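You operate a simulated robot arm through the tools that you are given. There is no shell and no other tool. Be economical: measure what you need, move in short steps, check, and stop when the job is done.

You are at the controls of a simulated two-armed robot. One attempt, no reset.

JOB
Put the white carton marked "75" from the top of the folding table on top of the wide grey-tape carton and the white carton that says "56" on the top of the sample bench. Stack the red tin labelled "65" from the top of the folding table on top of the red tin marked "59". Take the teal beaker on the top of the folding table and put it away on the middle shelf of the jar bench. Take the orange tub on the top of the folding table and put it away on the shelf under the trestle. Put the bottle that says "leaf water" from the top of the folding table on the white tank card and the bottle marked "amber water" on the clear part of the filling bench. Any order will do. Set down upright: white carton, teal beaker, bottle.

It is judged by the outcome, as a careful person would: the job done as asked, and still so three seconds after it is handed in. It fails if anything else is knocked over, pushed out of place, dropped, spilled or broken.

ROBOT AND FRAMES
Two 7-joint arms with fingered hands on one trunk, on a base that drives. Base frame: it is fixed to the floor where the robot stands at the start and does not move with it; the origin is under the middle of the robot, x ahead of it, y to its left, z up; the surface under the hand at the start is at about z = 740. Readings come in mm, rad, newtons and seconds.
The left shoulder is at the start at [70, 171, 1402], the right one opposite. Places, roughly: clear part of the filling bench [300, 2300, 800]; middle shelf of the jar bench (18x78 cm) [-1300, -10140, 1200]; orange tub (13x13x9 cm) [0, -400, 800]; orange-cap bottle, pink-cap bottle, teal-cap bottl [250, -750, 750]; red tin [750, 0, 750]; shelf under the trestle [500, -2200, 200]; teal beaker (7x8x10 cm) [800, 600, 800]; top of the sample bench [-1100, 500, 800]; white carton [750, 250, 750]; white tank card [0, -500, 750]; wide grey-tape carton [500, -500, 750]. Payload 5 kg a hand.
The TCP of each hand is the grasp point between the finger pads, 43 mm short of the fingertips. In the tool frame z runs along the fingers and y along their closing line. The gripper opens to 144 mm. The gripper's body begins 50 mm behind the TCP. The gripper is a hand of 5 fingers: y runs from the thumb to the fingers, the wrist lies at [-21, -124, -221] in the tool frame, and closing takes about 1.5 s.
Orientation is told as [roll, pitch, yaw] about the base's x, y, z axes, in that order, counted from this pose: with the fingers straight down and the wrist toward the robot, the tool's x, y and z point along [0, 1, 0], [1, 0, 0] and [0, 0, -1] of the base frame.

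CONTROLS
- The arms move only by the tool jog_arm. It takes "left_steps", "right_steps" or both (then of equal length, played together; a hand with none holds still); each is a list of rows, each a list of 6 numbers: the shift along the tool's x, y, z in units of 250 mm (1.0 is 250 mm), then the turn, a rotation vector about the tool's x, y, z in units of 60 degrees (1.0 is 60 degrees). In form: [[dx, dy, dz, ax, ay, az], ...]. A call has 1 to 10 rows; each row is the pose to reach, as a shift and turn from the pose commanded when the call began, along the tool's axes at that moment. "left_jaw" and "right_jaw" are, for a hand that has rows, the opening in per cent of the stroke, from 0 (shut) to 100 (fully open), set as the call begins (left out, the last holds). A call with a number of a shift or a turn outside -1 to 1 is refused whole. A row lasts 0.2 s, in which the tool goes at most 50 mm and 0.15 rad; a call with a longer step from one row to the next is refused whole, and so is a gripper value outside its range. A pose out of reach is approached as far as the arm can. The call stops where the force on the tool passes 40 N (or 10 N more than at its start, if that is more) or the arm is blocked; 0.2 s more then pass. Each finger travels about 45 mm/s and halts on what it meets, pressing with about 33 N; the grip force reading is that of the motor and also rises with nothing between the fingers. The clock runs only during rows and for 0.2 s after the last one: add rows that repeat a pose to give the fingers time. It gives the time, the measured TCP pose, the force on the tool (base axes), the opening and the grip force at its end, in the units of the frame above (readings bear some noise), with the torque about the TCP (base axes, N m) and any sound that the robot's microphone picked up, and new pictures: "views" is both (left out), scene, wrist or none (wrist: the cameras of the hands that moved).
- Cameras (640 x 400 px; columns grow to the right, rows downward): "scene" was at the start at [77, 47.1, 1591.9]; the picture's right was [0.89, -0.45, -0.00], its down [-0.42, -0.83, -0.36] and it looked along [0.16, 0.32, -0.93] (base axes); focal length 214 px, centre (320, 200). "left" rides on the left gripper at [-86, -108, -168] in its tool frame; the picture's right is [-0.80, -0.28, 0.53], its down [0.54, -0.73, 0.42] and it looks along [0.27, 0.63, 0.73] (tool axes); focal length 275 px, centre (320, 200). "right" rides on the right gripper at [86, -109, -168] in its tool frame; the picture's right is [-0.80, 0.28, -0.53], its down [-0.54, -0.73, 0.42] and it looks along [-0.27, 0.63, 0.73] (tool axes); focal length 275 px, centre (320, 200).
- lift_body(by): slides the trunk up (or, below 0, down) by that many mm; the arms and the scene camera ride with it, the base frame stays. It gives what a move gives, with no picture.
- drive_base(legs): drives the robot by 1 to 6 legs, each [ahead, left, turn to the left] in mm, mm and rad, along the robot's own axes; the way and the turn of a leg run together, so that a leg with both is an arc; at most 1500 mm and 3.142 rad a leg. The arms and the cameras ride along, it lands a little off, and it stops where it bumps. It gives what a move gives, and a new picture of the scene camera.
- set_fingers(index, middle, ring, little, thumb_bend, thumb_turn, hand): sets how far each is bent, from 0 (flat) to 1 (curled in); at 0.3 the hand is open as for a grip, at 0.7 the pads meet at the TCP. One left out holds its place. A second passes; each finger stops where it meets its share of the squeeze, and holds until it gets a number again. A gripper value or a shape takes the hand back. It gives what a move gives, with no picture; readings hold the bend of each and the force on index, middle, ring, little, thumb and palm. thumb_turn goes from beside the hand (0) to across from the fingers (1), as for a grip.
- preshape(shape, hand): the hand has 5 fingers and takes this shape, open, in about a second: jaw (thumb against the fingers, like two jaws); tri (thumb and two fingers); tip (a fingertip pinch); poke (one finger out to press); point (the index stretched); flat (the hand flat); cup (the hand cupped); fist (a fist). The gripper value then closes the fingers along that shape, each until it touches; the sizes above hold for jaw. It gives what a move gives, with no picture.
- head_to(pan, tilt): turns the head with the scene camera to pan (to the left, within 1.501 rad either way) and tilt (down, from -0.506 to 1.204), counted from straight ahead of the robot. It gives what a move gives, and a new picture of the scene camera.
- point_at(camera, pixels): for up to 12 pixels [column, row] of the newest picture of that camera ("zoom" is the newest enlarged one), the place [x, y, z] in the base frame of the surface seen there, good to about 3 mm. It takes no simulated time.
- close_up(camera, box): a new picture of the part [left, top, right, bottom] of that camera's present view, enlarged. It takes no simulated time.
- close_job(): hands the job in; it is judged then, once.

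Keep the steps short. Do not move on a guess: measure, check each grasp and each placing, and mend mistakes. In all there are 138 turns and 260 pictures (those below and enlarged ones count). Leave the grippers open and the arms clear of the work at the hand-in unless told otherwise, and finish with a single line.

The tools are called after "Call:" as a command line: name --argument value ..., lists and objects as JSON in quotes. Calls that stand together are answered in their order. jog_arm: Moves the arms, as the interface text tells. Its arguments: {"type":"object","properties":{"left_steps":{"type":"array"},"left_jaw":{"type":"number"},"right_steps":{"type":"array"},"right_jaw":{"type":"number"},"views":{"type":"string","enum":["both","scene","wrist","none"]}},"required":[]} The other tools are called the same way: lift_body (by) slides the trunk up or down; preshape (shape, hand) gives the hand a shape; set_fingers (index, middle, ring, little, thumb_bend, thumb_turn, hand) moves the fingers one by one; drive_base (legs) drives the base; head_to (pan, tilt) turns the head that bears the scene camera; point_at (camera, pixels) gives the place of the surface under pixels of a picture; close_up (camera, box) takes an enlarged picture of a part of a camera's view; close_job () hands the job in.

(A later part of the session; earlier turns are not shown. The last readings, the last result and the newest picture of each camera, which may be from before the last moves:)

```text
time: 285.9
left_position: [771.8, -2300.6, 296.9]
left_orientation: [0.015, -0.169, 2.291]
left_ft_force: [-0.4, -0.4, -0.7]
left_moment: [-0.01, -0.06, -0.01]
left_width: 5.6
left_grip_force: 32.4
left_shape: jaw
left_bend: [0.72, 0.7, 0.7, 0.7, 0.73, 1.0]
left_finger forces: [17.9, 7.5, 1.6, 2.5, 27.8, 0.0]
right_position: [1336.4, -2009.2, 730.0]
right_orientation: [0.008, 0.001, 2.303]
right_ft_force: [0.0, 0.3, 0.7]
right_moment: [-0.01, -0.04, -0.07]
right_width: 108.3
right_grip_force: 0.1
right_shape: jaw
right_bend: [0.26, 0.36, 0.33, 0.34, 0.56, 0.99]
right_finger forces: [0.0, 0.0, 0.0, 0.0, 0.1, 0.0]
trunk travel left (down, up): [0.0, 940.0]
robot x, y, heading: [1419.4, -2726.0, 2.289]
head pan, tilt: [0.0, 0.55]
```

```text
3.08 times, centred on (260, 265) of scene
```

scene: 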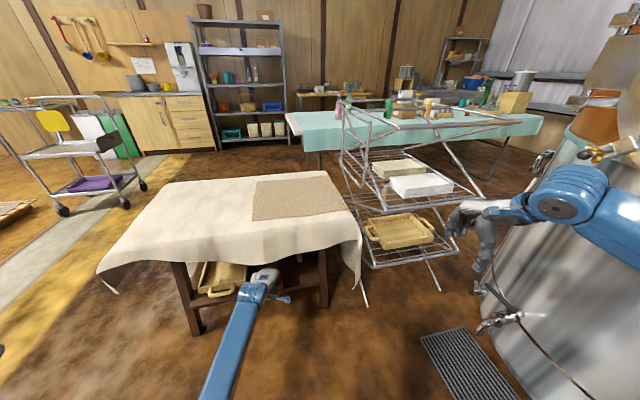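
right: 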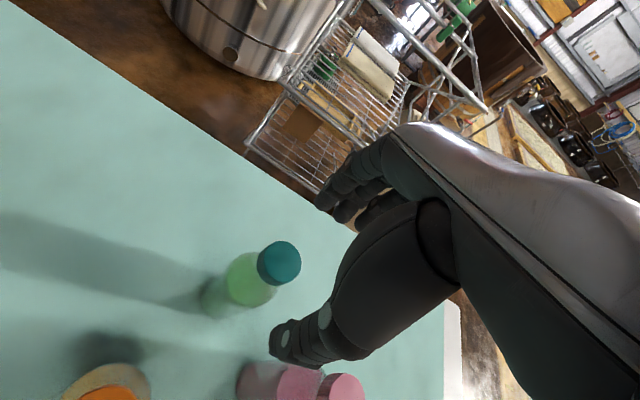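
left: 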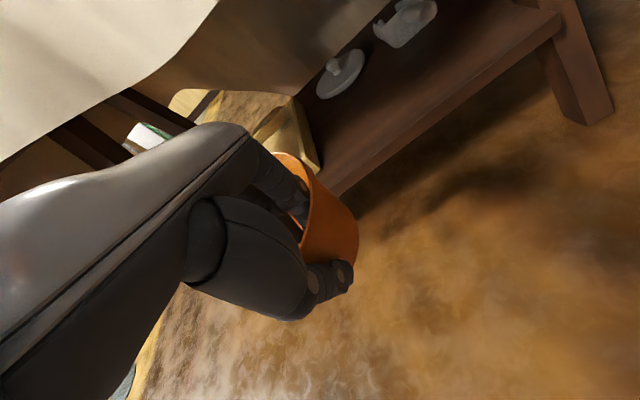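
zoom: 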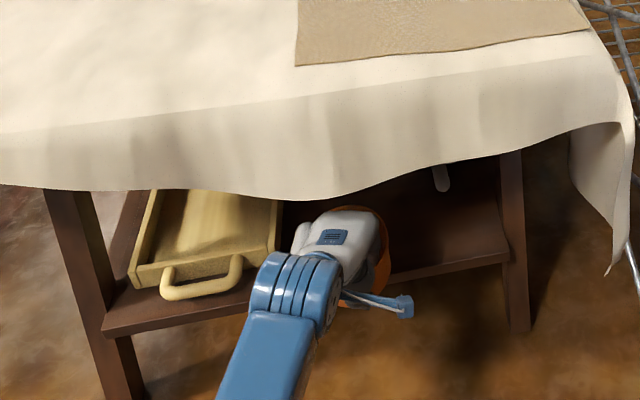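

Entering cleanly. Drive the last 72 mm in.

Call:
drive_base --legs '[[72, 14, 0]]'

Call:
close_up --camera "left" --box '[0, 0, 640, 400]'

Call:
close_up --camera "scene" --box '[160, 200, 360, 330]'

```text
time: 286.9
left_position: [715.5, -2254.9, 296.4]
left_orientation: [0.015, -0.171, 2.289]
left_ft_force: [-0.9, 0.1, -1.6]
left_moment: [-0.02, -0.06, 0.0]
left_width: 5.7
left_grip_force: 33.7
left_shape: jaw
left_bend: [0.72, 0.7, 0.7, 0.7, 0.73, 1.0]
left_finger forces: [17.7, 7.4, 1.5, 2.6, 27.9, 0.0]
right_position: [1280.2, -1963.5, 730.8]
right_orientation: [0.008, 0.002, 2.302]
right_ft_force: [-0.1, -0.4, -0.1]
right_moment: [-0.01, -0.03, 0.06]
right_width: 107.9
right_grip_force: 0.0
right_shape: jaw
right_bend: [0.26, 0.36, 0.33, 0.34, 0.56, 0.99]
right_finger forces: [0.0, 0.0, 0.0, 0.0, 0.0, 0.0]
trunk travel left (down, up): [0.0, 940.0]
robot x, y, heading: [1359.5, -2677.3, 2.284]
head pan, tilt: [0.0, 0.55]
```

scene: 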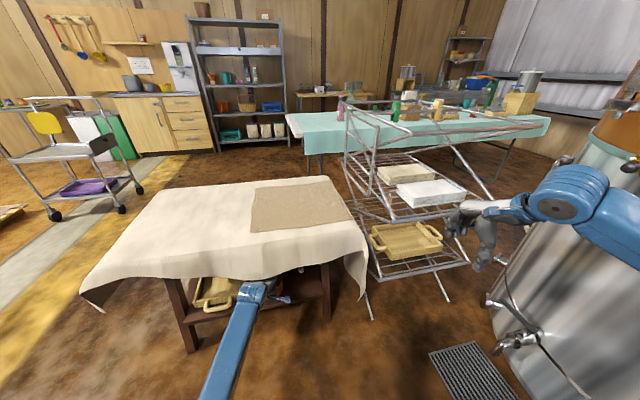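

```text
1.00 times, centred on (320, 200) of left (not enlarged: the box is as wide or as high as the picture)
```

zoom: 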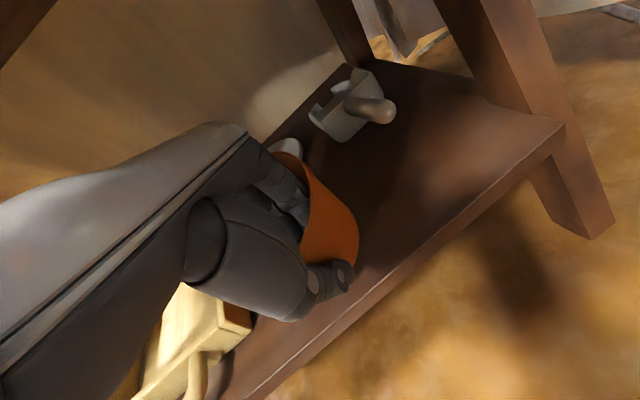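

```text
3.08 times, centred on (260, 265) of scene
```

zoom: 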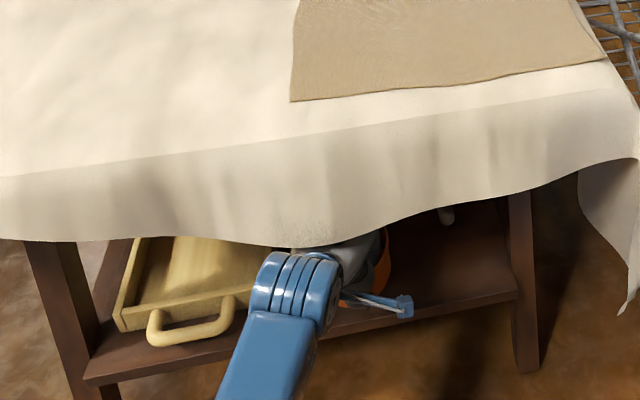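

Call:
point_at --camera "left" --pixels '[[285, 146], [292, 142], [350, 110], [330, 180], [350, 220], [300, 170], [360, 280]]'

Call:
jog_arm --left_steps '[[0, 0, 0.04, 0, 0, 0], [0, 0, 0.07, 0, 0, 0], [0, 0, 0.09, 0, 0, 0], [0, 0, 0.105, 0, 0, 0], [0, 0, 0.105, 0, 0, 0]]' --views "wrist"

```text
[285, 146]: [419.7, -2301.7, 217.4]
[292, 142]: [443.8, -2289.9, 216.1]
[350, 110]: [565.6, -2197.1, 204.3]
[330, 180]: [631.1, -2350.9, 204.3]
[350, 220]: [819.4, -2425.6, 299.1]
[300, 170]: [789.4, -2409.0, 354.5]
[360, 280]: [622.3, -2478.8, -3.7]
```

```text
time: 288.1
left_position: [711.6, -2251.6, 273.0]
left_orientation: [0.016, -0.173, 2.287]
left_ft_force: [2.5, 0.5, 8.8]
left_moment: [-0.18, 0.12, 0.0]
left_width: 6.0
left_grip_force: 32.4
left_shape: jaw
left_bend: [0.72, 0.7, 0.7, 0.7, 0.74, 1.0]
left_finger forces: [18.3, 8.1, 2.0, 3.0, 28.9, 0.0]
right_position: [1281.2, -1963.9, 730.3]
right_orientation: [0.01, 0.0, 2.3]
right_ft_force: [-0.2, -0.6, -0.5]
right_moment: [0.03, -0.02, -0.02]
right_width: 108.1
right_grip_force: 0.1
right_shape: jaw
right_bend: [0.26, 0.36, 0.33, 0.34, 0.56, 0.99]
right_finger forces: [0.0, 0.1, 0.1, 0.0, 0.1, 0.0]
trunk travel left (down, up): [0.0, 940.0]
robot x, y, heading: [1359.3, -2679.3, 2.285]
head pan, tilt: [0.0, 0.55]
```

left: 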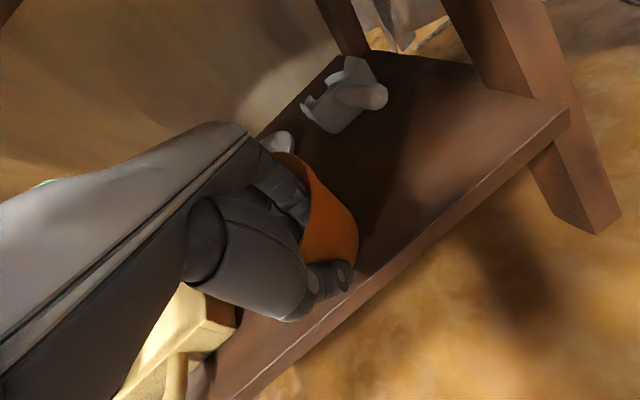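

Near bottom edge rests on the shelf (8.8 N). Level the tub partly (4°), then release.

Call:
jog_arm --left_steps '[[0, 0.006, 0, 0.02, 0, 0], [0, 0.012, 0, 0.045, 0, 0], [0, 0.018, 0, 0.067, 0, 0], [0, 0.018, 0, 0.067, 0, 0]]' --views "none"

Call:
jog_arm --left_steps '[[0, 0, 0, 0, 0, 0], [0, 0, 0, 0, 0, 0], [0, 0, 0, 0, 0, 0], [0, 0, 0, 0, 0, 0]]' --left_jaw 25 --views "wrist"

Call:
close_up --camera "scene" --box '[160, 200, 360, 330]'

```text
time: 289.1
left_position: [708.1, -2248.9, 273.4]
left_orientation: [0.015, -0.102, 2.289]
left_ft_force: [1.5, 3.3, 8.7]
left_moment: [-0.09, 0.21, -0.09]
left_width: 5.7
left_grip_force: 33.2
left_shape: jaw
left_bend: [0.72, 0.7, 0.7, 0.7, 0.74, 1.0]
left_finger forces: [18.0, 9.0, 2.6, 3.0, 28.4, 0.0]
right_position: [1280.7, -1963.9, 731.6]
right_orientation: [0.009, 0.001, 2.299]
right_ft_force: [-0.2, -0.5, 0.4]
right_moment: [-0.02, 0.01, 0.03]
right_width: 108.3
right_grip_force: 0.0
right_shape: jaw
right_bend: [0.26, 0.36, 0.33, 0.34, 0.56, 0.99]
right_finger forces: [0.1, 0.0, 0.0, 0.0, 0.0, 0.1]
trunk travel left (down, up): [0.0, 940.0]
robot x, y, heading: [1361.7, -2678.7, 2.285]
head pan, tilt: [0.0, 0.55]
```

```text
time: 290.1
left_position: [709.1, -2249.7, 272.4]
left_orientation: [0.014, -0.101, 2.289]
left_ft_force: [0.5, 0.7, 0.1]
left_moment: [-0.01, -0.04, -0.02]
left_width: 35.7
left_grip_force: 0.0
left_shape: jaw
left_bend: [0.74, 0.56, 0.54, 0.51, 0.74, 1.0]
left_finger forces: [0.0, 0.0, 0.0, 0.1, 0.0, 0.1]
right_position: [1281.0, -1964.8, 730.7]
right_orientation: [0.01, 0.003, 2.3]
right_ft_force: [-0.9, -0.5, 0.1]
right_moment: [-0.02, 0.03, -0.01]
right_width: 108.1
right_grip_force: 0.1
right_shape: jaw
right_bend: [0.26, 0.36, 0.33, 0.34, 0.56, 0.99]
right_finger forces: [0.0, 0.1, 0.0, 0.0, 0.0, 0.0]
trunk travel left (down, up): [0.0, 940.0]
robot x, y, heading: [1357.4, -2679.7, 2.285]
head pan, tilt: [0.0, 0.55]
```

left: 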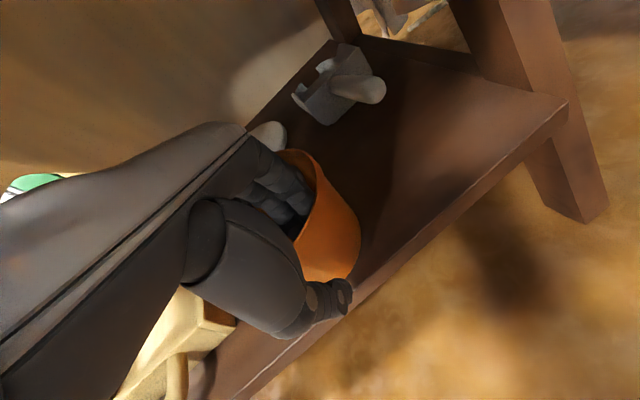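

```text
3.08 times, centred on (260, 265) of scene
```

zoom: 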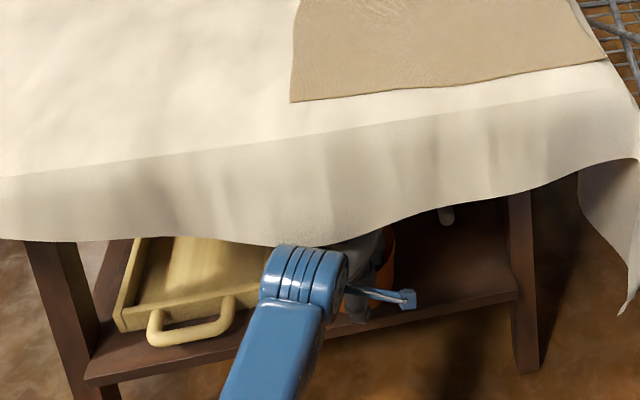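

Tub rests. To withdraw under the hem: open fully, then tilt the hand while raising slightly.

Call:
jog_arm --left_steps '[[0, 0, 0, 0, 0, 0], [0, 0, 0, 0, 0, 0], [0, 0, 0, 0, 0, 0], [0, 0, 0, 0, 0, 0], [0, 0, 0, 0, 0, 0], [0, 0, 0, 0, 0, 0], [0, 0, 0, 0, 0, 0]]' --left_jaw 100 --views "none"

Call:
jog_arm --left_steps '[[0, 0, -0.03, -0.08, 0, 0], [0, 0, -0.06, -0.16, 0, 0], [0, 0, -0.09, -0.24, 0, 0], [0, 0, -0.12, -0.32, 0, 0], [0, 0, -0.15, -0.4, 0, 0], [0, 0, -0.19, -0.48, 0, 0], [0, 0, -0.19, -0.48, 0, 0]]' --views "both"

Call:
close_up --camera "scene" --box '[160, 200, 360, 330]'

```text
time: 291.7
left_position: [709.0, -2249.3, 273.2]
left_orientation: [0.015, -0.101, 2.29]
left_ft_force: [0.9, 0.4, -0.3]
left_moment: [0.0, -0.03, 0.04]
left_width: 143.3
left_grip_force: 0.1
left_shape: jaw
left_bend: [0.3, 0.3, 0.3, 0.3, 0.3, 0.98]
left_finger forces: [0.4, 0.0, 0.0, 0.0, 0.1, 0.1]
right_position: [1280.0, -1964.7, 730.6]
right_orientation: [0.01, 0.001, 2.301]
right_ft_force: [0.0, 0.0, -0.3]
right_moment: [-0.01, 0.0, -0.02]
right_width: 108.1
right_grip_force: 0.1
right_shape: jaw
right_bend: [0.26, 0.36, 0.33, 0.34, 0.56, 0.99]
right_finger forces: [0.1, 0.0, 0.1, 0.0, 0.0, 0.0]
trunk travel left (down, up): [0.0, 940.0]
robot x, y, heading: [1362.2, -2676.3, 2.287]
head pan, tilt: [0.0, 0.55]
```

```text
time: 293.3
left_position: [694.1, -2256.4, 325.1]
left_orientation: [0.042, -0.615, 2.267]
left_ft_force: [-0.7, 0.1, -1.0]
left_moment: [-0.01, 0.01, 0.04]
left_width: 143.9
left_grip_force: 0.1
left_shape: jaw
left_bend: [0.3, 0.3, 0.3, 0.3, 0.3, 0.98]
left_finger forces: [0.0, 0.1, 0.1, 0.0, 0.0, 0.1]
right_position: [1273.9, -1965.6, 731.5]
right_orientation: [0.0, 0.007, 2.301]
right_ft_force: [0.8, -0.4, -0.2]
right_moment: [0.0, 0.02, -0.02]
right_width: 108.3
right_grip_force: 0.0
right_shape: jaw
right_bend: [0.26, 0.36, 0.33, 0.34, 0.56, 0.99]
right_finger forces: [0.0, 0.0, 0.0, 0.0, 0.0, 0.1]
trunk travel left (down, up): [0.0, 940.0]
robot x, y, heading: [1360.1, -2681.9, 2.285]
head pan, tilt: [0.0, 0.55]
```

scene: 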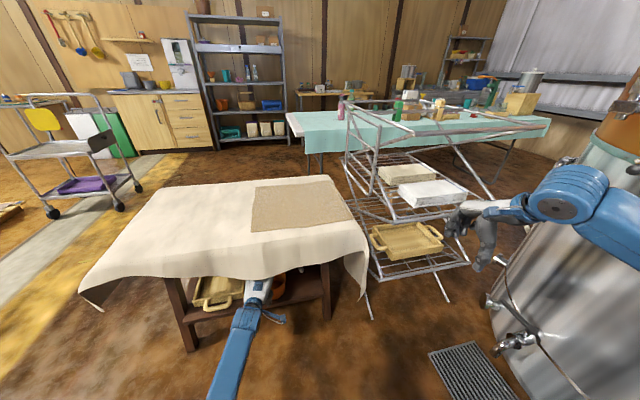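
left: 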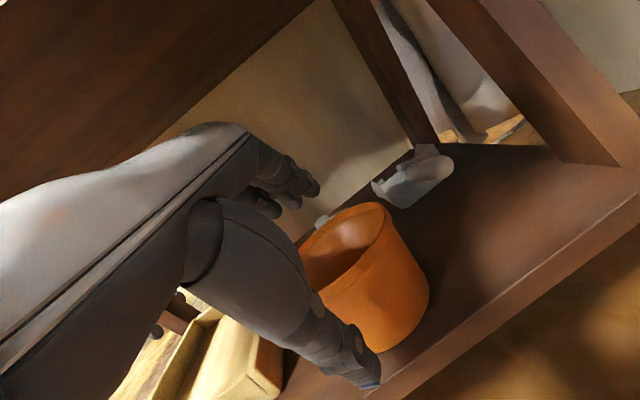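

```text
3.08 times, centred on (260, 265) of scene
```

zoom: 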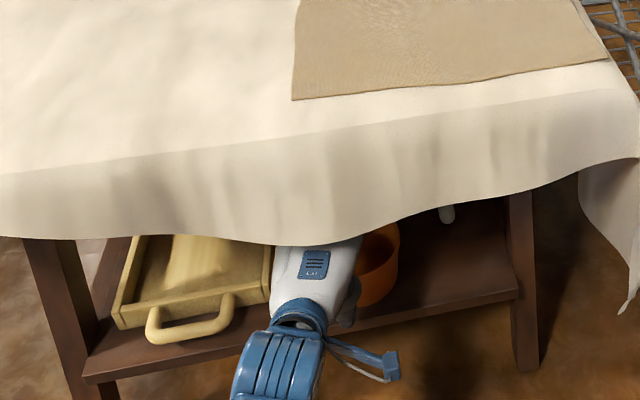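

Tub stands upright on the shelf and the fingers are clear above its rim. Back straight out.

Call:
drive_base --legs '[[-243, -56, 0]]'

Call:
close_up --camera "scene" --box '[160, 200, 360, 330]'

Call:
lift_body --by 400

Call:
lift_body --by 100

```text
time: 295.1
left_position: [897.0, -2405.6, 323.2]
left_orientation: [0.041, -0.611, 2.27]
left_ft_force: [0.6, 0.4, 0.7]
left_moment: [-0.02, -0.01, 0.01]
left_width: 143.6
left_grip_force: 0.1
left_shape: jaw
left_bend: [0.3, 0.3, 0.3, 0.3, 0.3, 0.98]
left_finger forces: [0.0, 0.0, 0.0, 0.0, 0.0, 0.0]
right_position: [1476.3, -2113.5, 730.8]
right_orientation: [0.0, 0.008, 2.301]
right_ft_force: [-0.3, 0.1, 0.6]
right_moment: [0.0, 0.03, -0.01]
right_width: 108.1
right_grip_force: 0.1
right_shape: jaw
right_bend: [0.26, 0.36, 0.33, 0.34, 0.56, 0.99]
right_finger forces: [0.1, 0.0, 0.0, 0.0, 0.0, 0.0]
trunk travel left (down, up): [0.0, 940.0]
robot x, y, heading: [1558.2, -2827.8, 2.288]
head pan, tilt: [0.0, 0.55]
```

scene: 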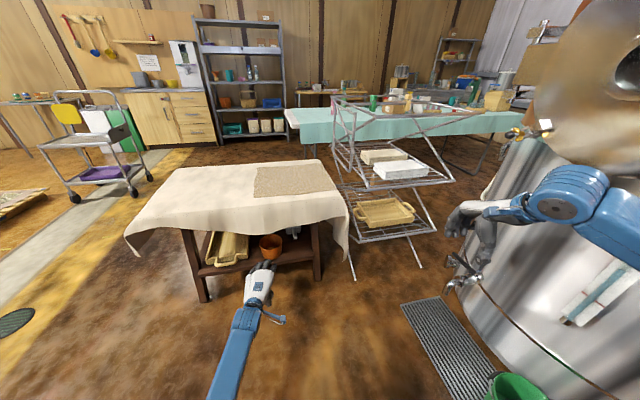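

```text
3.08 times, centred on (260, 265) of scene
```

zoom: 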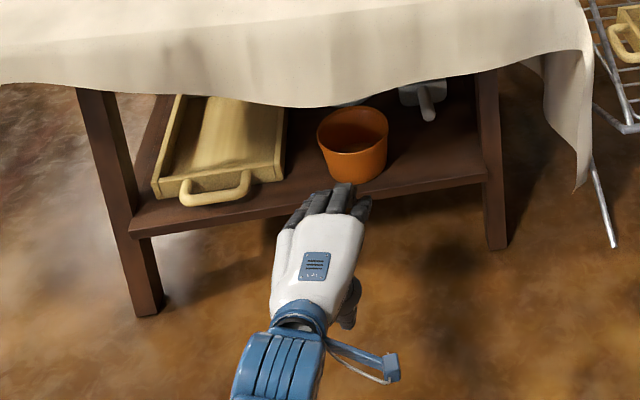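

```text
time: 298.9
left_position: [898.5, -2405.3, 726.5]
left_orientation: [0.051, -0.617, 2.265]
left_ft_force: [0.4, -0.1, -0.3]
left_moment: [0.0, 0.0, 0.03]
left_width: 143.7
left_grip_force: 0.0
left_shape: jaw
left_bend: [0.3, 0.3, 0.3, 0.3, 0.3, 0.98]
left_finger forces: [0.0, 0.0, 0.0, 0.0, 0.0, 0.1]
right_position: [1482.9, -2112.1, 1130.7]
right_orientation: [0.009, 0.002, 2.302]
right_ft_force: [-0.3, -0.2, 0.0]
right_moment: [0.0, -0.01, -0.01]
right_width: 108.2
right_grip_force: 0.1
right_shape: jaw
right_bend: [0.26, 0.36, 0.33, 0.34, 0.56, 0.99]
right_finger forces: [0.0, 0.1, 0.1, 0.0, 0.1, 0.1]
trunk travel left (down, up): [-400.0, 540.0]
robot x, y, heading: [1564.1, -2825.5, 2.29]
head pan, tilt: [0.0, 0.55]
```

```text
time: 300.3
left_position: [898.6, -2404.7, 828.6]
left_orientation: [0.052, -0.615, 2.263]
left_ft_force: [0.6, -0.1, -0.8]
left_moment: [0.02, -0.02, 0.02]
left_width: 143.6
left_grip_force: 0.0
left_shape: jaw
left_bend: [0.3, 0.3, 0.3, 0.3, 0.3, 0.98]
left_finger forces: [0.1, 0.0, 0.1, 0.1, 0.0, 0.0]
right_position: [1482.0, -2111.1, 1229.0]
right_orientation: [0.009, 0.003, 2.303]
right_ft_force: [-0.4, 1.1, -0.5]
right_moment: [-0.02, 0.02, 0.0]
right_width: 108.1
right_grip_force: 0.1
right_shape: jaw
right_bend: [0.26, 0.36, 0.33, 0.34, 0.56, 0.99]
right_finger forces: [0.1, 0.0, 0.0, 0.0, 0.0, 0.1]
trunk travel left (down, up): [-500.0, 440.0]
robot x, y, heading: [1564.6, -2830.7, 2.288]
head pan, tilt: [0.0, 0.55]
```

Tub is done. Restore the left hand to upright at z≈1130, then drive back around to the table's left end for the beaker.

Call:
jog_arm --left_steps '[[0, 0.1, -0.14, 0.08, -0.01, 0], [0, 0.2, -0.28, 0.16, -0.02, 0], [0, 0.3, -0.42, 0.25, -0.03, 0], [0, 0.4, -0.56, 0.33, -0.04, 0], [0, 0.5, -0.7, 0.42, -0.05, 0], [0, 0.6, -0.84, 0.5, -0.05, 0], [0, 0.69, -0.97, 0.587, -0.05, 0], [0, 0.69, -0.97, 0.587, -0.05, 0]]' --views "none"

Call:
drive_base --legs '[[294, 338, 0], [52, 1082, 0], [541, 111, 0], [0, 0, -2.918], [-773, 402, 0], [-773, 402, 0]]'

```text
time: 302.1
left_position: [910.2, -2399.0, 1124.5]
left_orientation: [-0.005, -0.002, 2.276]
left_ft_force: [-0.1, -0.4, 0.7]
left_moment: [0.01, 0.02, 0.0]
left_width: 143.8
left_grip_force: 0.1
left_shape: jaw
left_bend: [0.3, 0.3, 0.3, 0.3, 0.3, 0.98]
left_finger forces: [0.0, 0.0, 0.0, 0.1, 0.0, 0.0]
right_position: [1481.6, -2110.7, 1230.3]
right_orientation: [0.009, 0.002, 2.301]
right_ft_force: [0.1, 0.0, 0.8]
right_moment: [-0.01, 0.01, 0.0]
right_width: 108.0
right_grip_force: 0.1
right_shape: jaw
right_bend: [0.26, 0.36, 0.33, 0.34, 0.56, 0.99]
right_finger forces: [0.0, 0.0, 0.0, 0.0, 0.0, 0.0]
trunk travel left (down, up): [-500.0, 440.0]
robot x, y, heading: [1562.0, -2826.2, 2.288]
head pan, tilt: [0.0, 0.55]
```

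```text
time: 328.0
left_position: [-321.7, -1840.5, 1123.9]
left_orientation: [-0.006, -0.001, -0.57]
left_ft_force: [-0.6, 0.1, 0.4]
left_moment: [0.03, -0.02, 0.01]
left_width: 144.1
left_grip_force: 0.1
left_shape: jaw
left_bend: [0.3, 0.3, 0.3, 0.3, 0.3, 0.98]
left_finger forces: [0.0, 0.0, 0.0, 0.0, 0.0, 0.0]
right_position: [-785.2, -2280.7, 1230.1]
right_orientation: [0.01, 0.001, -0.545]
right_ft_force: [0.3, -1.2, -0.5]
right_moment: [0.0, 0.01, 0.0]
right_width: 107.9
right_grip_force: 0.0
right_shape: jaw
right_bend: [0.26, 0.36, 0.33, 0.34, 0.56, 0.99]
right_finger forces: [0.0, 0.1, 0.0, 0.0, 0.0, 0.0]
trunk travel left (down, up): [-500.0, 440.0]
robot x, y, heading: [-1072.4, -1620.0, -0.559]
head pan, tilt: [0.0, 0.55]
```

scene: 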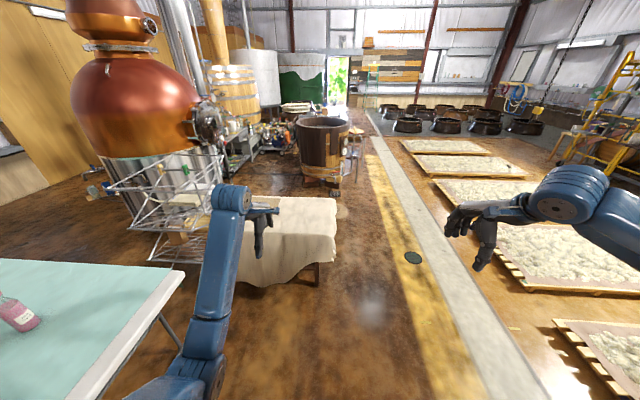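

Call:
drive_base --legs '[[-450, 1415, 0], [0, 0, -0.07], [-37, 1202, 0]]'

Call:
head_to --pan 0.3 --tilt 0.85

Call:
close_up --camera "scene" --box '[200, 160, 400, 285]'

```text
time: 341.5
left_position: [696.5, 538.4, 1124.2]
left_orientation: [-0.006, 0.0, -0.643]
left_ft_force: [-0.3, 0.5, -0.2]
left_moment: [-0.05, -0.02, -0.01]
left_width: 143.9
left_grip_force: 0.0
left_shape: jaw
left_bend: [0.3, 0.3, 0.3, 0.3, 0.3, 0.98]
left_finger forces: [0.1, 0.1, 0.1, 0.0, 0.0, 0.0]
right_position: [199.3, 133.3, 1229.8]
right_orientation: [0.008, 0.002, -0.617]
right_ft_force: [0.9, 0.2, 0.1]
right_moment: [0.0, 0.02, 0.01]
right_width: 108.2
right_grip_force: 0.0
right_shape: jaw
right_bend: [0.26, 0.36, 0.33, 0.34, 0.56, 0.99]
right_finger forces: [0.0, 0.1, 0.0, 0.0, 0.1, 0.1]
trunk travel left (down, up): [-500.0, 440.0]
robot x, y, heading: [-37.7, 818.4, -0.628]
head pan, tilt: [0.0, 0.55]
```

scene: 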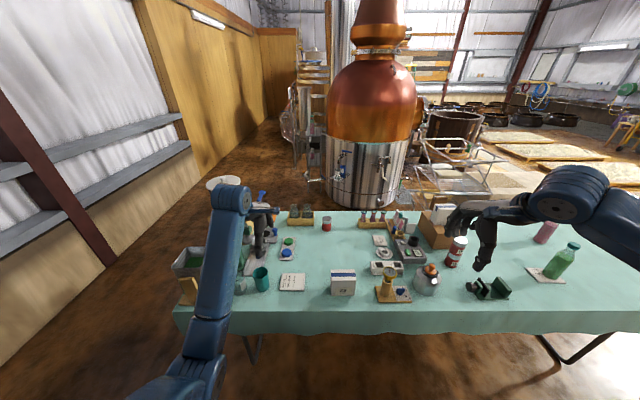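

```text
time: 342.3
left_position: [697.0, 537.6, 1124.9]
left_orientation: [-0.007, 0.0, -0.642]
left_ft_force: [-0.6, 0.7, 0.1]
left_moment: [-0.02, -0.04, -0.02]
left_width: 144.2
left_grip_force: 0.2
left_shape: jaw
left_bend: [0.3, 0.3, 0.3, 0.3, 0.3, 0.98]
left_finger forces: [0.1, 0.1, 0.1, 0.0, 0.0, 0.1]
right_position: [200.8, 132.5, 1231.0]
right_orientation: [0.008, 0.003, -0.618]
right_ft_force: [-0.3, -0.7, -0.4]
right_moment: [-0.02, 0.01, 0.03]
right_width: 107.9
right_grip_force: 0.1
right_shape: jaw
right_bend: [0.26, 0.36, 0.33, 0.34, 0.56, 0.99]
right_finger forces: [0.0, 0.1, 0.0, 0.0, 0.1, 0.0]
trunk travel left (down, up): [-500.0, 440.0]
robot x, y, heading: [-35.9, 814.1, -0.63]
head pan, tilt: [0.3, 0.85]
```

scene: 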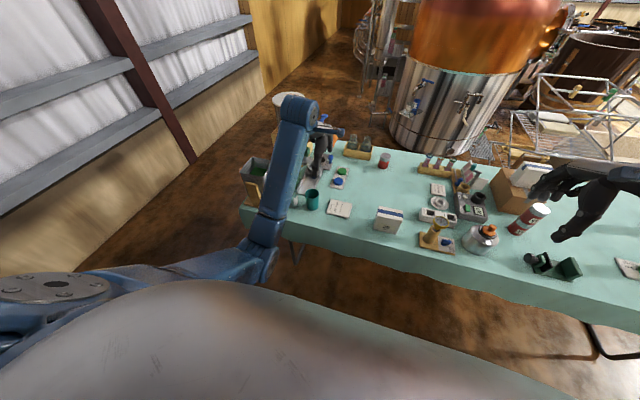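

```text
3.20 times, centred on (300, 222) of scene
```

zoom: 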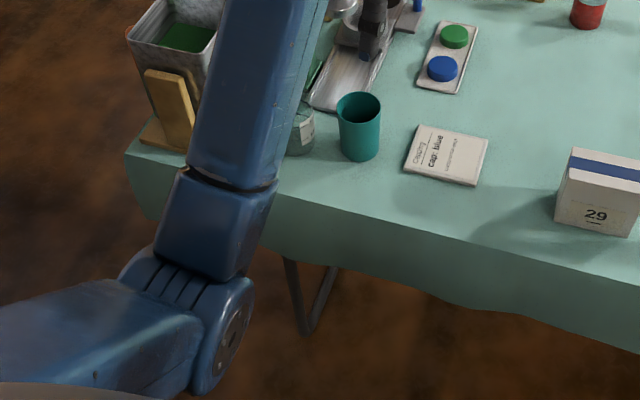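

Call:
point_at --camera "zoom" --pixels '[[338, 107], [379, 104], [352, 94], [362, 121], [375, 115], [360, 150], [355, 108], [300, 135], [306, 110]]'

```text
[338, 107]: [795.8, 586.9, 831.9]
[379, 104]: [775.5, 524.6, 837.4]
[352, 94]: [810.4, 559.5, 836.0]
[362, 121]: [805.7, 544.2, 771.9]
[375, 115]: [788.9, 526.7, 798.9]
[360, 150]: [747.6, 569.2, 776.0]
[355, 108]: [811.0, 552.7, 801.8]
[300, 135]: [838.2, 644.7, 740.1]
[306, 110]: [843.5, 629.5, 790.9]
```

Beaker centre ≈ (779,557), top z 836; glass jar is 120 mm to its left. Bring the hand above it and descend to z≈900.

Call:
drive_base --legs '[[55, 58, 0]]'

Call:
jog_arm --left_steps '[[0, 0, 0.18, 0, 0, 0], [0, 0, 0.36, 0, 0, 0], [0, 0, 0.54, 0, 0, 0], [0, 0, 0.72, 0, 0, 0], [0, 0, 0.9, 0, 0, 0], [0, 0, 0.9, 0, 0, 0]]' --left_jaw 70 --views "both"

Call:
close_up --camera "scene" --box '[220, 150, 380, 250]'

```text
time: 343.4
left_position: [772.1, 552.4, 1124.2]
left_orientation: [-0.004, -0.003, -0.643]
left_ft_force: [-0.3, 0.3, -0.6]
left_moment: [0.06, -0.05, 0.01]
left_width: 143.8
left_grip_force: 0.0
left_shape: jaw
left_bend: [0.3, 0.3, 0.3, 0.3, 0.3, 0.98]
left_finger forces: [0.0, 0.1, 0.0, 0.0, 0.0, 0.0]
right_position: [275.0, 146.7, 1232.0]
right_orientation: [0.01, -0.001, -0.62]
right_ft_force: [-0.1, 0.1, -0.4]
right_moment: [0.0, -0.06, 0.01]
right_width: 108.1
right_grip_force: 0.0
right_shape: jaw
right_bend: [0.26, 0.36, 0.33, 0.34, 0.56, 0.99]
right_finger forces: [0.0, 0.0, 0.0, 0.1, 0.0, 0.0]
trunk travel left (down, up): [-500.0, 440.0]
robot x, y, heading: [43.2, 828.3, -0.633]
head pan, tilt: [0.3, 0.85]
```

scene: 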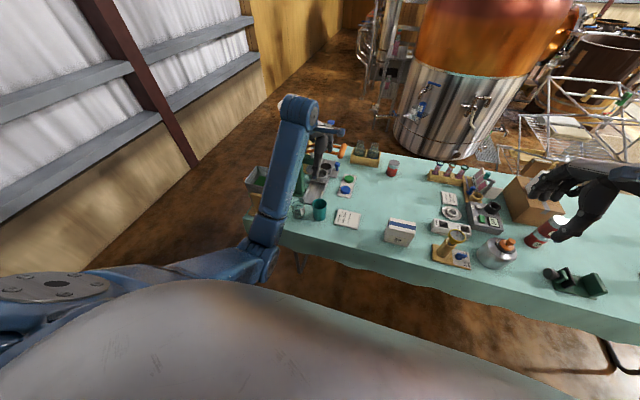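

```text
time: 344.8
left_position: [772.4, 549.3, 897.7]
left_orientation: [-0.007, -0.002, -0.645]
left_ft_force: [-0.7, 0.7, -0.3]
left_moment: [-0.01, 0.0, 0.02]
left_width: 101.1
left_grip_force: 0.0
left_shape: jaw
left_bend: [0.27, 0.37, 0.35, 0.35, 0.59, 0.99]
left_finger forces: [0.0, 0.0, 0.0, 0.0, 0.1, 0.1]
right_position: [277.0, 147.9, 1231.1]
right_orientation: [0.009, 0.001, -0.619]
right_ft_force: [-0.2, 0.1, 0.0]
right_moment: [0.0, 0.05, -0.02]
right_width: 108.3
right_grip_force: 0.0
right_shape: jaw
right_bend: [0.26, 0.36, 0.33, 0.34, 0.56, 0.99]
right_finger forces: [0.1, 0.0, 0.0, 0.0, 0.0, 0.0]
trunk travel left (down, up): [-500.0, 440.0]
robot x, y, heading: [40.6, 826.0, -0.631]
head pan, tilt: [0.3, 0.85]
```

scene: 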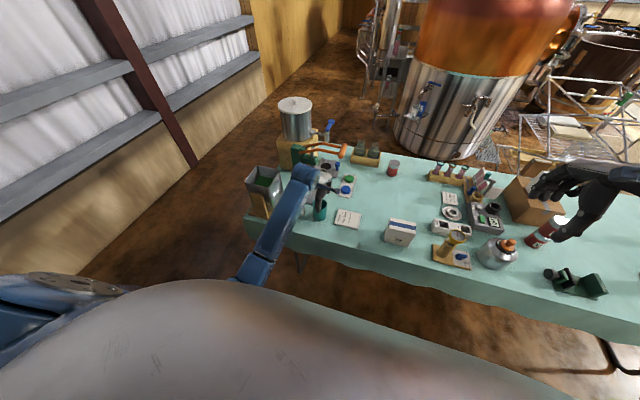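
left: 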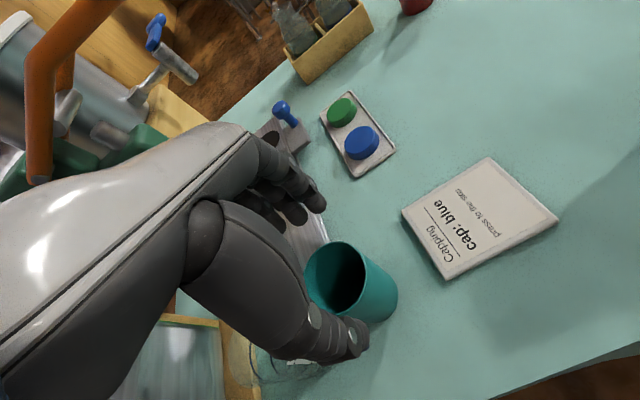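

```text
4.00 times, centred on (300, 200) of scene
```

zoom: 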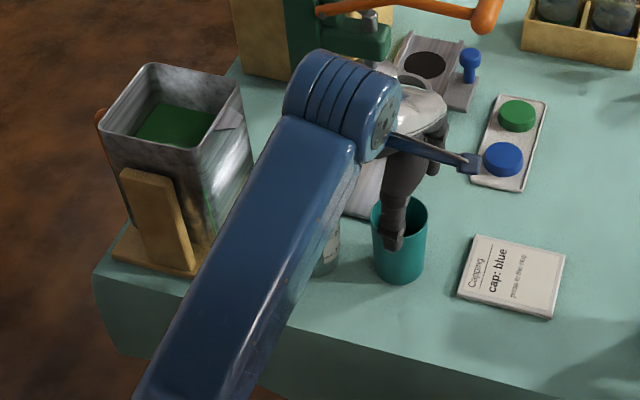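

Aligned. Descend to z≈800 and grip the beaker.

Call:
jog_arm --left_steps '[[0.01, 0.008, 0.15, 0, 0, 0], [0.01, 0.008, 0.28, 0, 0, 0], [0.01, 0.008, 0.39, 0, 0, 0], [0.01, 0.008, 0.39, 0, 0, 0]]' --views "wrist"

Call:
jog_arm --left_steps '[[0, 0, 0, 0, 0, 0], [0, 0, 0, 0, 0, 0], [0, 0, 0, 0, 0, 0], [0, 0, 0, 0, 0, 0], [0, 0, 0, 0, 0, 0], [0, 0, 0, 0, 0, 0], [0, 0, 0, 0, 0, 0], [0, 0, 0, 0, 0, 0]]' --left_jaw 0 --views "wrist"

```text
time: 345.8
left_position: [775.7, 550.2, 801.0]
left_orientation: [-0.006, -0.005, -0.644]
left_ft_force: [-0.2, 0.2, 0.6]
left_moment: [0.01, -0.02, -0.01]
left_width: 101.3
left_grip_force: 0.1
left_shape: jaw
left_bend: [0.27, 0.37, 0.35, 0.35, 0.59, 0.99]
left_finger forces: [0.0, 0.1, 0.0, 0.1, 0.0, 0.1]
right_position: [277.0, 146.3, 1229.8]
right_orientation: [0.008, 0.003, -0.62]
right_ft_force: [0.0, 0.6, 0.1]
right_moment: [0.02, 0.02, -0.02]
right_width: 108.2
right_grip_force: 0.1
right_shape: jaw
right_bend: [0.26, 0.36, 0.33, 0.34, 0.56, 0.99]
right_finger forces: [0.0, 0.0, 0.0, 0.1, 0.1, 0.1]
trunk travel left (down, up): [-500.0, 440.0]
robot x, y, heading: [43.8, 827.7, -0.634]
head pan, tilt: [0.3, 0.85]
```

left: 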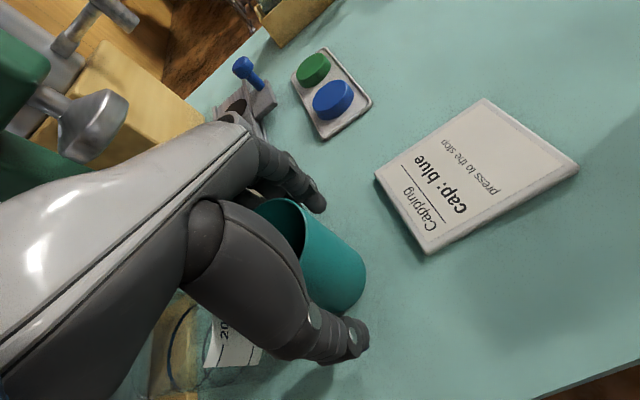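

```text
time: 347.6
left_position: [775.1, 550.1, 800.5]
left_orientation: [-0.009, -0.002, -0.643]
left_ft_force: [-0.2, -0.3, -0.1]
left_moment: [0.01, 0.02, -0.01]
left_width: 54.3
left_grip_force: 33.4
left_shape: jaw
left_bend: [0.74, 0.49, 0.52, 0.49, 0.74, 1.0]
left_finger forces: [14.6, 10.9, 0.3, 0.0, 27.1, 0.0]
right_position: [277.8, 147.4, 1231.7]
right_orientation: [0.008, 0.001, -0.62]
right_ft_force: [0.0, -0.8, -0.7]
right_moment: [-0.01, 0.03, -0.02]
right_width: 108.4
right_grip_force: 0.0
right_shape: jaw
right_bend: [0.26, 0.36, 0.33, 0.34, 0.56, 0.99]
right_finger forces: [0.0, 0.0, 0.0, 0.1, 0.0, 0.0]
trunk travel left (down, up): [-500.0, 440.0]
robot x, y, heading: [38.8, 831.0, -0.633]
head pan, tilt: [0.3, 0.85]
```

left: 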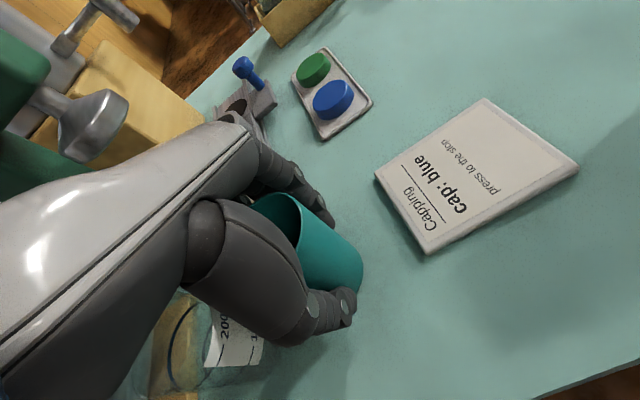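

Beaker gripped (54 mm). Lift 150 mm, back off, lift more, then drive out to the aisle and turn toward the far end.

Call:
jog_arm --left_steps '[[0, 0, -0.06, 0, 0, 0], [0, 0, -0.2, 0, 0, 0], [0, 0, -0.38, 0, 0, 0], [0, 0, -0.56, 0, 0, 0], [0, 0, -0.6, 0, 0, 0]]' --views "wrist"

Call:
drive_base --legs '[[-150, 0, 0]]'

Call:
jog_arm --left_steps '[[0, 0, -0.15, 0, 0, 0], [0, 0, -0.33, 0, 0, 0], [0, 0, -0.5, 0, 0, 0], [0, 0, -0.68, 0, 0, 0]]' --views "wrist"

Call:
drive_base --legs '[[148, -1246, 0], [584, -1217, 0], [815, -518, 0], [0, 0, -0.938]]'

Call:
head_to --pan 0.0 --tilt 0.35

```text
time: 348.8
left_position: [775.4, 552.8, 951.7]
left_orientation: [-0.007, -0.001, -0.644]
left_ft_force: [0.9, 0.6, -1.3]
left_moment: [0.0, 0.02, 0.04]
left_width: 54.2
left_grip_force: 32.7
left_shape: jaw
left_bend: [0.74, 0.49, 0.52, 0.49, 0.74, 1.0]
left_finger forces: [14.8, 11.0, 0.2, 0.0, 27.2, 0.0]
right_position: [277.5, 146.6, 1231.4]
right_orientation: [0.008, 0.001, -0.619]
right_ft_force: [1.0, -0.2, 0.8]
right_moment: [0.03, 0.04, -0.01]
right_width: 108.3
right_grip_force: 0.1
right_shape: jaw
right_bend: [0.26, 0.36, 0.33, 0.34, 0.56, 0.99]
right_finger forces: [0.0, 0.0, 0.0, 0.0, 0.1, 0.0]
trunk travel left (down, up): [-500.0, 440.0]
robot x, y, heading: [41.5, 827.1, -0.629]
head pan, tilt: [0.3, 0.85]
```

left: 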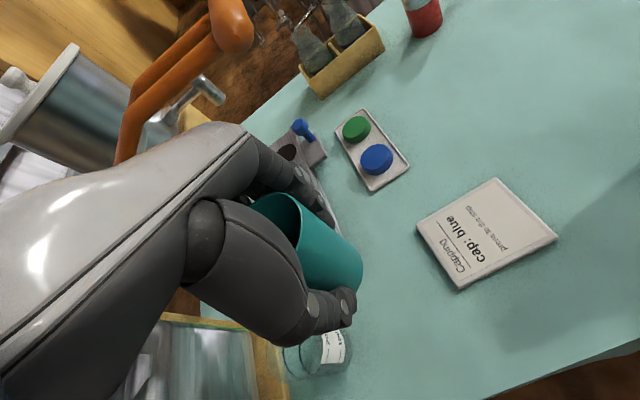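

```text
time: 350.1
left_position: [656.5, 639.4, 950.0]
left_orientation: [-0.006, -0.001, -0.644]
left_ft_force: [0.3, -0.1, -0.7]
left_moment: [-0.01, 0.05, 0.01]
left_width: 54.2
left_grip_force: 33.6
left_shape: jaw
left_bend: [0.74, 0.49, 0.52, 0.49, 0.74, 1.0]
left_finger forces: [14.6, 10.9, 0.3, 0.0, 27.1, 0.1]
right_position: [158.3, 233.4, 1229.5]
right_orientation: [0.009, 0.005, -0.618]
right_ft_force: [0.4, -0.3, 0.3]
right_moment: [0.01, 0.04, 0.02]
right_width: 107.9
right_grip_force: 0.2
right_shape: jaw
right_bend: [0.26, 0.36, 0.33, 0.34, 0.56, 0.99]
right_finger forces: [0.0, 0.1, 0.0, 0.1, 0.0, 0.0]
trunk travel left (down, up): [-500.0, 440.0]
robot x, y, heading: [-80.7, 913.8, -0.633]
head pan, tilt: [0.3, 0.85]
```

scene: 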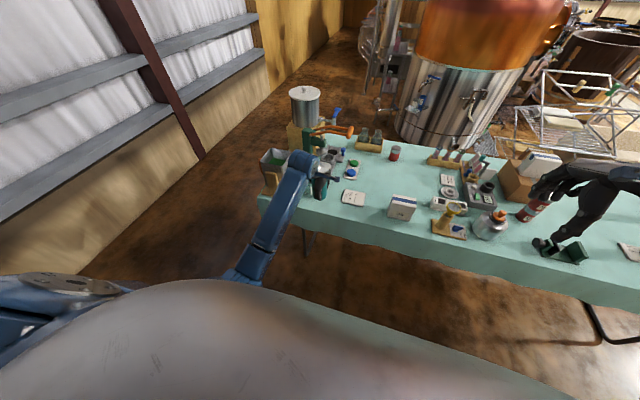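

```text
time: 351.1
left_position: [654.8, 638.2, 1122.3]
left_orientation: [-0.007, -0.001, -0.644]
left_ft_force: [-0.9, -0.4, -0.9]
left_moment: [-0.01, 0.0, -0.01]
left_width: 54.2
left_grip_force: 32.7
left_shape: jaw
left_bend: [0.74, 0.49, 0.53, 0.49, 0.74, 1.0]
left_finger forces: [14.8, 10.9, 0.3, 0.0, 27.2, 0.1]
right_position: [157.3, 234.1, 1230.7]
right_orientation: [0.01, 0.002, -0.617]
right_ft_force: [0.0, -0.5, -1.0]
right_moment: [0.02, 0.02, 0.02]
right_width: 108.1
right_grip_force: 0.1
right_shape: jaw
right_bend: [0.26, 0.36, 0.33, 0.34, 0.56, 0.99]
right_finger forces: [0.0, 0.0, 0.0, 0.0, 0.0, 0.0]
trunk travel left (down, up): [-500.0, 440.0]
robot x, y, heading: [-77.1, 917.5, -0.629]
head pan, tilt: [0.3, 0.85]
```

left: 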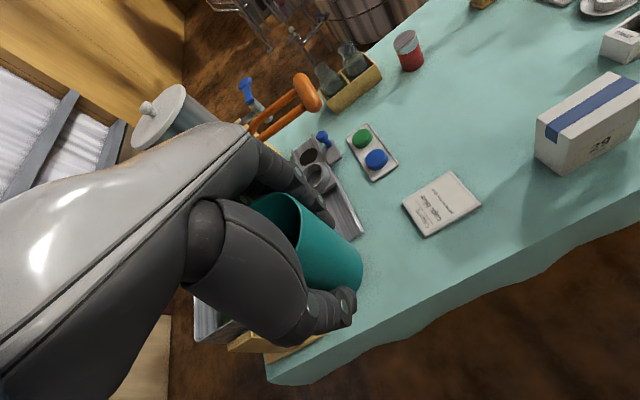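

```text
time: 370.9
left_position: [-371.5, -3171.6, 1122.8]
left_orientation: [-0.007, -0.001, -1.577]
left_ft_force: [-0.2, -0.3, -0.1]
left_moment: [0.0, -0.03, -0.02]
left_width: 54.0
left_grip_force: 33.1
left_shape: jaw
left_bend: [0.74, 0.49, 0.53, 0.49, 0.74, 1.0]
left_finger forces: [14.7, 10.8, 0.2, 0.1, 26.6, 0.0]
right_position: [-991.2, -3009.0, 1230.6]
right_orientation: [0.008, 0.001, -1.552]
right_ft_force: [-1.0, 0.9, -0.1]
right_moment: [0.02, -0.02, -0.01]
right_width: 108.1
right_grip_force: 0.0
right_shape: jaw
right_bend: [0.26, 0.36, 0.33, 0.34, 0.56, 0.99]
right_finger forces: [0.1, 0.0, 0.1, 0.1, 0.0, 0.0]
trunk travel left (down, up): [-500.0, 440.0]
robot x, y, heading: [-586.3, -2411.6, -1.57]
head pan, tilt: [0.3, 0.85]
```

scene: 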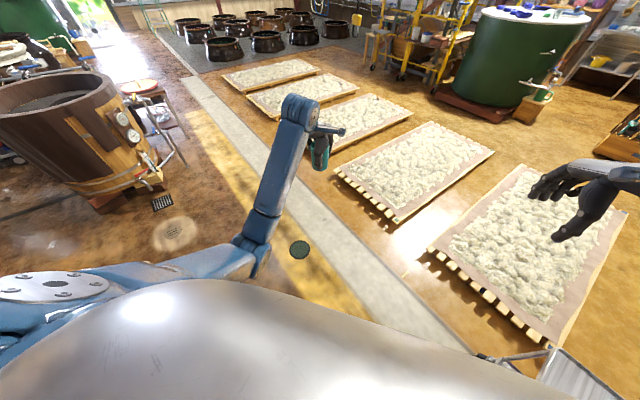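

```text
time: 371.8
left_position: [-370.2, -3170.9, 1123.4]
left_orientation: [-0.008, -0.001, -1.578]
left_ft_force: [0.5, -0.1, 0.4]
left_moment: [-0.02, 0.02, -0.03]
left_width: 54.1
left_grip_force: 33.1
left_shape: jaw
left_bend: [0.74, 0.49, 0.53, 0.49, 0.74, 1.0]
left_finger forces: [14.7, 10.8, 0.3, 0.0, 26.6, 0.0]
right_position: [-991.5, -3010.4, 1231.5]
right_orientation: [0.009, 0.002, -1.554]
right_ft_force: [-1.0, 0.5, -0.7]
right_moment: [0.0, 0.0, -0.02]
right_width: 108.0
right_grip_force: 0.1
right_shape: jaw
right_bend: [0.26, 0.36, 0.33, 0.34, 0.56, 0.99]
right_finger forces: [0.0, 0.0, 0.1, 0.0, 0.0, 0.0]
trunk travel left (down, up): [-500.0, 440.0]
robot x, y, heading: [-584.4, -2413.2, -1.564]
head pan, tilt: [0.0, 0.351]
```

scene: 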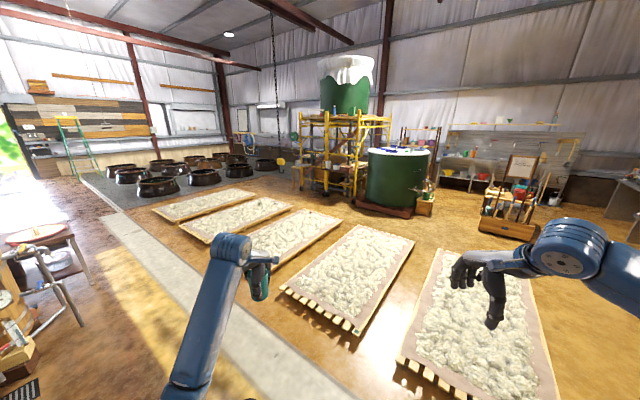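

Call:
close_up --camera "scene" --box '[240, 90, 400, 200]'

Call:
close_up --camera "scene" --box '[380, 100, 600, 240]'

Call:
point_at --camera "scene" --pixels '[[100, 215], [200, 290], [160, 205], [285, 290], [330, 325], [395, 365], [320, 240], [385, 210], [500, 240], [320, 130], [280, 165], [520, 150]]'

```text
3.64 times, centred on (320, 145) of scene
```

zoom: 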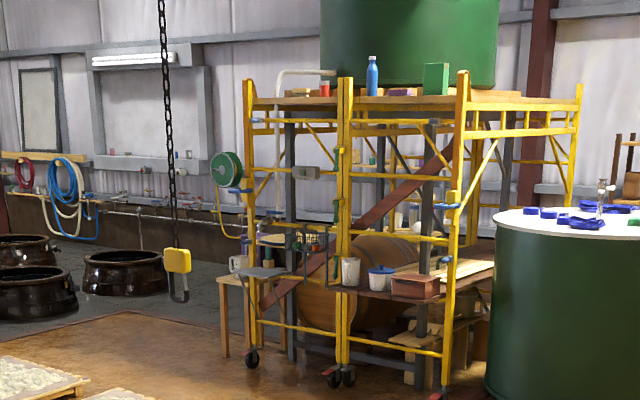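

```text
2.86 times, centred on (490, 170) of scene
```

zoom: 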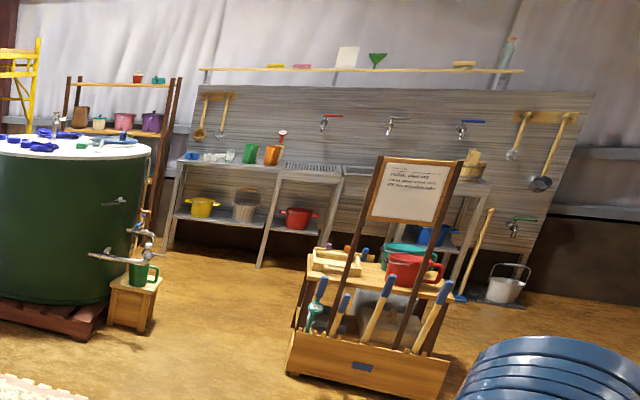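

```text
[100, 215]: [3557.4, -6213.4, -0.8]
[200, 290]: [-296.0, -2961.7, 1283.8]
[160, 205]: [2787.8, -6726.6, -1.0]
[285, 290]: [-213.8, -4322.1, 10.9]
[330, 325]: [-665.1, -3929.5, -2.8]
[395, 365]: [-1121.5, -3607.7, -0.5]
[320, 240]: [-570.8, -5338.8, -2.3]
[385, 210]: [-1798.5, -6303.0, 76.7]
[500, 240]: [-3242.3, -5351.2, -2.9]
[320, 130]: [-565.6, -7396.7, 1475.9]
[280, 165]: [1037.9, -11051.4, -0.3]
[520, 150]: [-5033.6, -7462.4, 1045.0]
```

Call:
point_at --camera "scene" --pixels '[[152, 209], [200, 224], [256, 194], [184, 192], [160, 196], [205, 184], [240, 177], [268, 172], [292, 208], [415, 240], [560, 395], [300, 192]]'

Call:
head_to --pan -0.9 --tilt 0.45

```text
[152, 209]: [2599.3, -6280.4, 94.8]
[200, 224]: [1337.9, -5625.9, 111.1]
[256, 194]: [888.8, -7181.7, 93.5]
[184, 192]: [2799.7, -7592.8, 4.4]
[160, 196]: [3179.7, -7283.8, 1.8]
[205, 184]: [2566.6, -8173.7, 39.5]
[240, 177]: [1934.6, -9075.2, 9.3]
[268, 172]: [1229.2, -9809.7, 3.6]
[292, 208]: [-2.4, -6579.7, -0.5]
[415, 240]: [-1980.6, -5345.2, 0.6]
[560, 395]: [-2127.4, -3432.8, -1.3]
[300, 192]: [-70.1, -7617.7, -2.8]
```

```text
time: 373.0
left_position: [-371.5, -3170.7, 1122.3]
left_orientation: [-0.007, -0.003, -1.579]
left_ft_force: [1.1, 0.4, -0.2]
left_moment: [0.02, -0.03, -0.01]
left_width: 54.3
left_grip_force: 32.6
left_shape: jaw
left_bend: [0.74, 0.49, 0.53, 0.49, 0.74, 1.0]
left_finger forces: [14.7, 10.8, 0.2, 0.1, 26.6, 0.0]
right_position: [-991.5, -3009.9, 1231.5]
right_orientation: [0.009, 0.002, -1.554]
right_ft_force: [0.4, 0.6, 0.4]
right_moment: [0.01, -0.01, 0.02]
right_width: 107.7
right_grip_force: 0.1
right_shape: jaw
right_bend: [0.26, 0.36, 0.33, 0.34, 0.56, 0.99]
right_finger forces: [0.0, 0.1, 0.1, 0.0, 0.1, 0.0]
trunk travel left (down, up): [-500.0, 440.0]
robot x, y, heading: [-582.4, -2414.3, -1.565]
head pan, tilt: [-0.901, 0.45]
```

scene: 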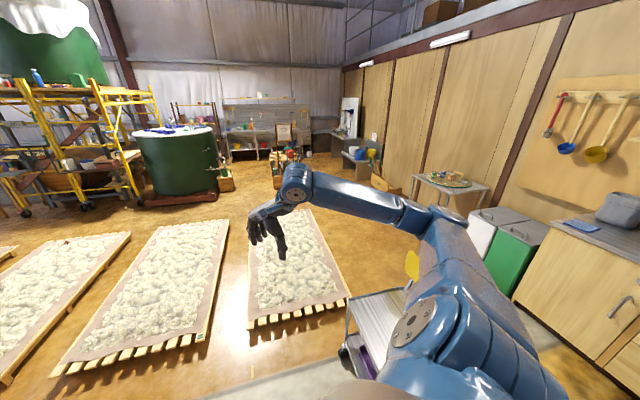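

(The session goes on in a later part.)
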